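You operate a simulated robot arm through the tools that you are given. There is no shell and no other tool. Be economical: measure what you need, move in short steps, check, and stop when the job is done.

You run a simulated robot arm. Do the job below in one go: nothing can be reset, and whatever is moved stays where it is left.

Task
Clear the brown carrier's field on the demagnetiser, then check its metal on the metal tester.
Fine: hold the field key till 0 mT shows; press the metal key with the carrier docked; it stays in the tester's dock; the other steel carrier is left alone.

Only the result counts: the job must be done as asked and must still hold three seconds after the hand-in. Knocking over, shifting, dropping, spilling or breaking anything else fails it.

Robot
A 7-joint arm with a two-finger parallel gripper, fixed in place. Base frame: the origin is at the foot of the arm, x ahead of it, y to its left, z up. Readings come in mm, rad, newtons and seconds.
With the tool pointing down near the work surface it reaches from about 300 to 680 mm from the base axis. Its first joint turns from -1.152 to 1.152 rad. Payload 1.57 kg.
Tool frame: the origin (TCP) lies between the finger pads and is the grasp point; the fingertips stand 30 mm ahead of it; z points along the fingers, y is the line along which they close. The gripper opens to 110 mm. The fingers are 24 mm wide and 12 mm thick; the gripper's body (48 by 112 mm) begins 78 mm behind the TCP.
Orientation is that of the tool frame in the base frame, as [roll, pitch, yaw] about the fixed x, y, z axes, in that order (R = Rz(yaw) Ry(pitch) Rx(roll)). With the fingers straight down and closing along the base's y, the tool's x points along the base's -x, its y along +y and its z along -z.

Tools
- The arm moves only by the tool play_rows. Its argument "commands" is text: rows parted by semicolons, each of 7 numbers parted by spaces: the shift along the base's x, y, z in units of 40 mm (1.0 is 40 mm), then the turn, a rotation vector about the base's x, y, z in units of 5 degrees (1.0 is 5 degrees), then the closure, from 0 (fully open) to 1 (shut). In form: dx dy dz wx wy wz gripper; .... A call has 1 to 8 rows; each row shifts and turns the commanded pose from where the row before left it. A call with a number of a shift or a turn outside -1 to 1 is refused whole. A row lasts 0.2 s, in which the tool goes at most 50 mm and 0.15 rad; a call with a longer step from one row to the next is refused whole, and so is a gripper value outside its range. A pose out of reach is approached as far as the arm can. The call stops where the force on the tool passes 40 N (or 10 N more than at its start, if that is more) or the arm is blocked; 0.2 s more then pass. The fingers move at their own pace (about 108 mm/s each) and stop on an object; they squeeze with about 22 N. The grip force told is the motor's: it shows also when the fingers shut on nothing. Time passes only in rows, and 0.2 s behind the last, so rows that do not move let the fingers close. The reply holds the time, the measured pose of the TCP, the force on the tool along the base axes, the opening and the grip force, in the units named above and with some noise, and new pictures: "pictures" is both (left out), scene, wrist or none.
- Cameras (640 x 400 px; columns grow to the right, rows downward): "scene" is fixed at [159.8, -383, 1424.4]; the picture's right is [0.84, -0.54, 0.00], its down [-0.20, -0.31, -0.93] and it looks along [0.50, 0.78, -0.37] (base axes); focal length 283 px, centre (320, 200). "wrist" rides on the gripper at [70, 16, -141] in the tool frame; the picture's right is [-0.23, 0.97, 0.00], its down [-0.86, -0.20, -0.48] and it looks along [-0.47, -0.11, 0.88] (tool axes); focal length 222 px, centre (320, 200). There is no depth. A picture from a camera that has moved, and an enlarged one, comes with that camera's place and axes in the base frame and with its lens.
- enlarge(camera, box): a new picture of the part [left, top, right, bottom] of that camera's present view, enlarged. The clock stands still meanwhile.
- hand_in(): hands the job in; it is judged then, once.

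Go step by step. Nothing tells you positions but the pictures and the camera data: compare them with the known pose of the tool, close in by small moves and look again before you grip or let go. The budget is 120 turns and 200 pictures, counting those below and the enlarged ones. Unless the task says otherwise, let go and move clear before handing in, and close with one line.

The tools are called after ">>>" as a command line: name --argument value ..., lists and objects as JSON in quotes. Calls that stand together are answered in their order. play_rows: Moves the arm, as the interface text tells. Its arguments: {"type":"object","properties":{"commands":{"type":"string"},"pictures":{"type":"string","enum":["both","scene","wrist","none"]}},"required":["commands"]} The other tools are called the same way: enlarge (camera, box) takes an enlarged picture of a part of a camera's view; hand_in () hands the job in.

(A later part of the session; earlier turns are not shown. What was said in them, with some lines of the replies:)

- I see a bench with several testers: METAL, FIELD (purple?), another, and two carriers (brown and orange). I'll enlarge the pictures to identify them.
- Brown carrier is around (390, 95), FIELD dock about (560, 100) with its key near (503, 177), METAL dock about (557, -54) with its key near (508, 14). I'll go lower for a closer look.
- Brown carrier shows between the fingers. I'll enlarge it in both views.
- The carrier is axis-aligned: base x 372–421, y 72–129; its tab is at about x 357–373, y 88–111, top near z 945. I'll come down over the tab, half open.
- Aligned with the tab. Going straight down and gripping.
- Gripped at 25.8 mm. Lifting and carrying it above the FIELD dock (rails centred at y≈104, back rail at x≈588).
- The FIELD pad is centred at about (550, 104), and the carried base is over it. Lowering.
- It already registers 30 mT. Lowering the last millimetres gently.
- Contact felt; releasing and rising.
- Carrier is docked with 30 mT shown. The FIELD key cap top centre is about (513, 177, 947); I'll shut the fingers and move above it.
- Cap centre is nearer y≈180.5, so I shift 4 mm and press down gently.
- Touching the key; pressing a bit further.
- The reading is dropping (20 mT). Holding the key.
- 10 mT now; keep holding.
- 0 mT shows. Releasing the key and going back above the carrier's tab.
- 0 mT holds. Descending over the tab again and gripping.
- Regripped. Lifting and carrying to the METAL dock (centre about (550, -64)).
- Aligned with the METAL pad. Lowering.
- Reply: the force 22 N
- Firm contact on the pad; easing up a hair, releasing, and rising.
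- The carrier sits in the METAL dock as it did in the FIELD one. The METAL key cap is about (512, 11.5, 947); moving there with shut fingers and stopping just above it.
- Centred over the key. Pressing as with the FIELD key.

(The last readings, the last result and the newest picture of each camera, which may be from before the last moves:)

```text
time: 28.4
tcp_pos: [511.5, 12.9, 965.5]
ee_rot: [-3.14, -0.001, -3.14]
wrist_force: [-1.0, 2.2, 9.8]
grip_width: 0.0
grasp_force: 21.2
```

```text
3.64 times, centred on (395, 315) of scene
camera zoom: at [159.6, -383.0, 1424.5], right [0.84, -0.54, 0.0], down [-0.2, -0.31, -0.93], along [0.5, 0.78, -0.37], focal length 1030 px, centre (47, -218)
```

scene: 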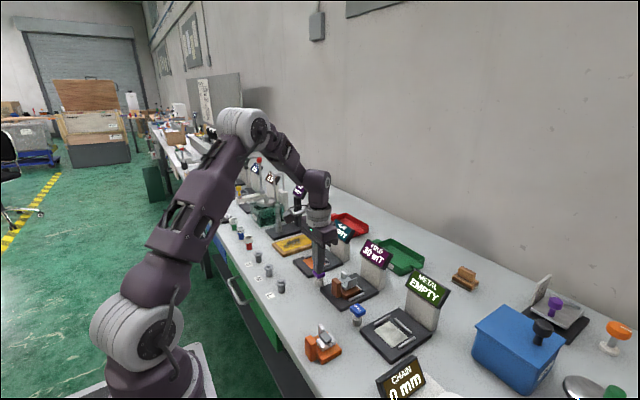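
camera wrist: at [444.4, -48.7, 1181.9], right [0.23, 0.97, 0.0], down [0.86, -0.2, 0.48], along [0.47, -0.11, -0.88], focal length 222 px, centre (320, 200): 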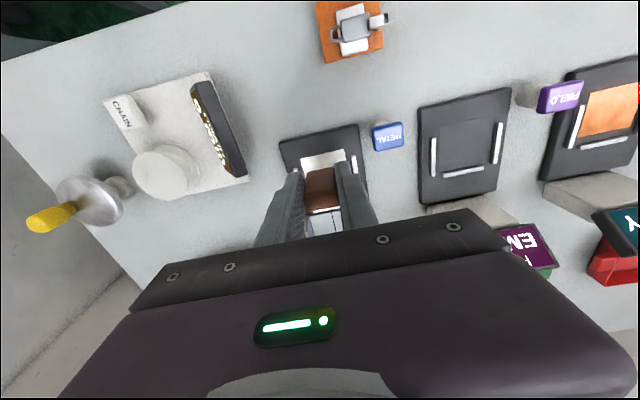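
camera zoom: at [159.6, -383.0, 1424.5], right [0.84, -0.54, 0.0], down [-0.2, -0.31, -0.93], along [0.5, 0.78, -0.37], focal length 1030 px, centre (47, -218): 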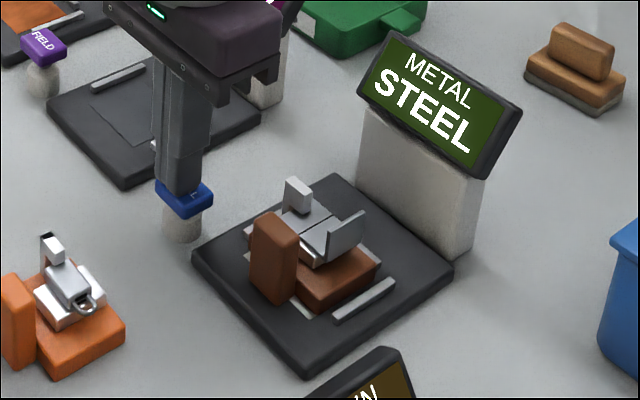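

The tester reads STEEL. Releasing the key and moving clear.

>>> play_rows --commands "0 0 0.6 0 0 0 1;0 0 1 0 0 0 1;0 0 1 0 0 0 1;0 0 1 0 0 0 1;-1 0 0.5 0 0 0 1;-1 0 0 0 0 0 1;0 0 0 0 0 0 1" --pictures "scene"

>>> enlarge --camera "scene" --box '[290, 230, 450, 370]'

```text
time: 30.0
tcp_pos: [428.9, 10.6, 1130.1]
ee_rot: [3.141, 0.0, -3.14]
wrist_force: [-0.6, -0.1, 0.5]
grip_width: 0.1
grasp_force: 21.3
```

scene: 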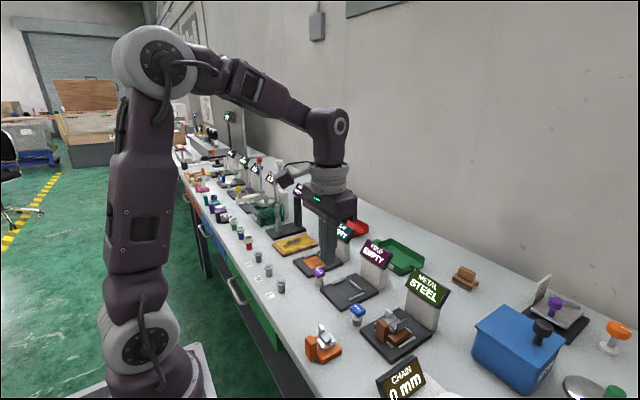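

```text
2.86 times, centred on (370, 300) of scene
camera zoom: at [159.7, -383.0, 1424.4], right [0.84, -0.54, 0.0], down [-0.2, -0.31, -0.93], along [0.5, 0.78, -0.37], focal length 809 px, centre (177, -86)
```

zoom: 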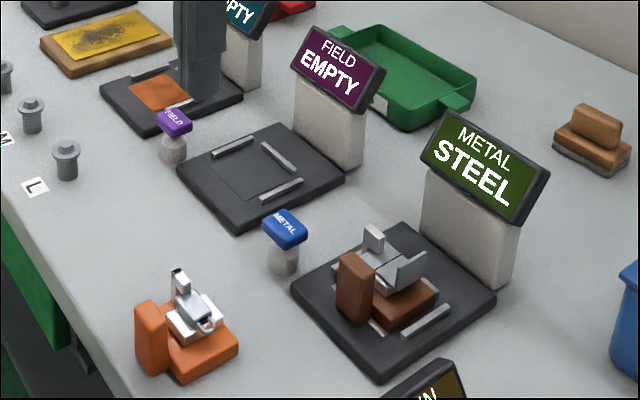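

The tester still shows STEEL with the brown carrier docked, the orange carrier hasn't moved, and the arm is clear. Handing in.

>>> hand_in

```text
The job is handed in.
```

The brown carrier was cleared to 0 mT on the demagnetiser. It then read STEEL on the metal tester and stays in that dock, and the other steel carrier was not touched.
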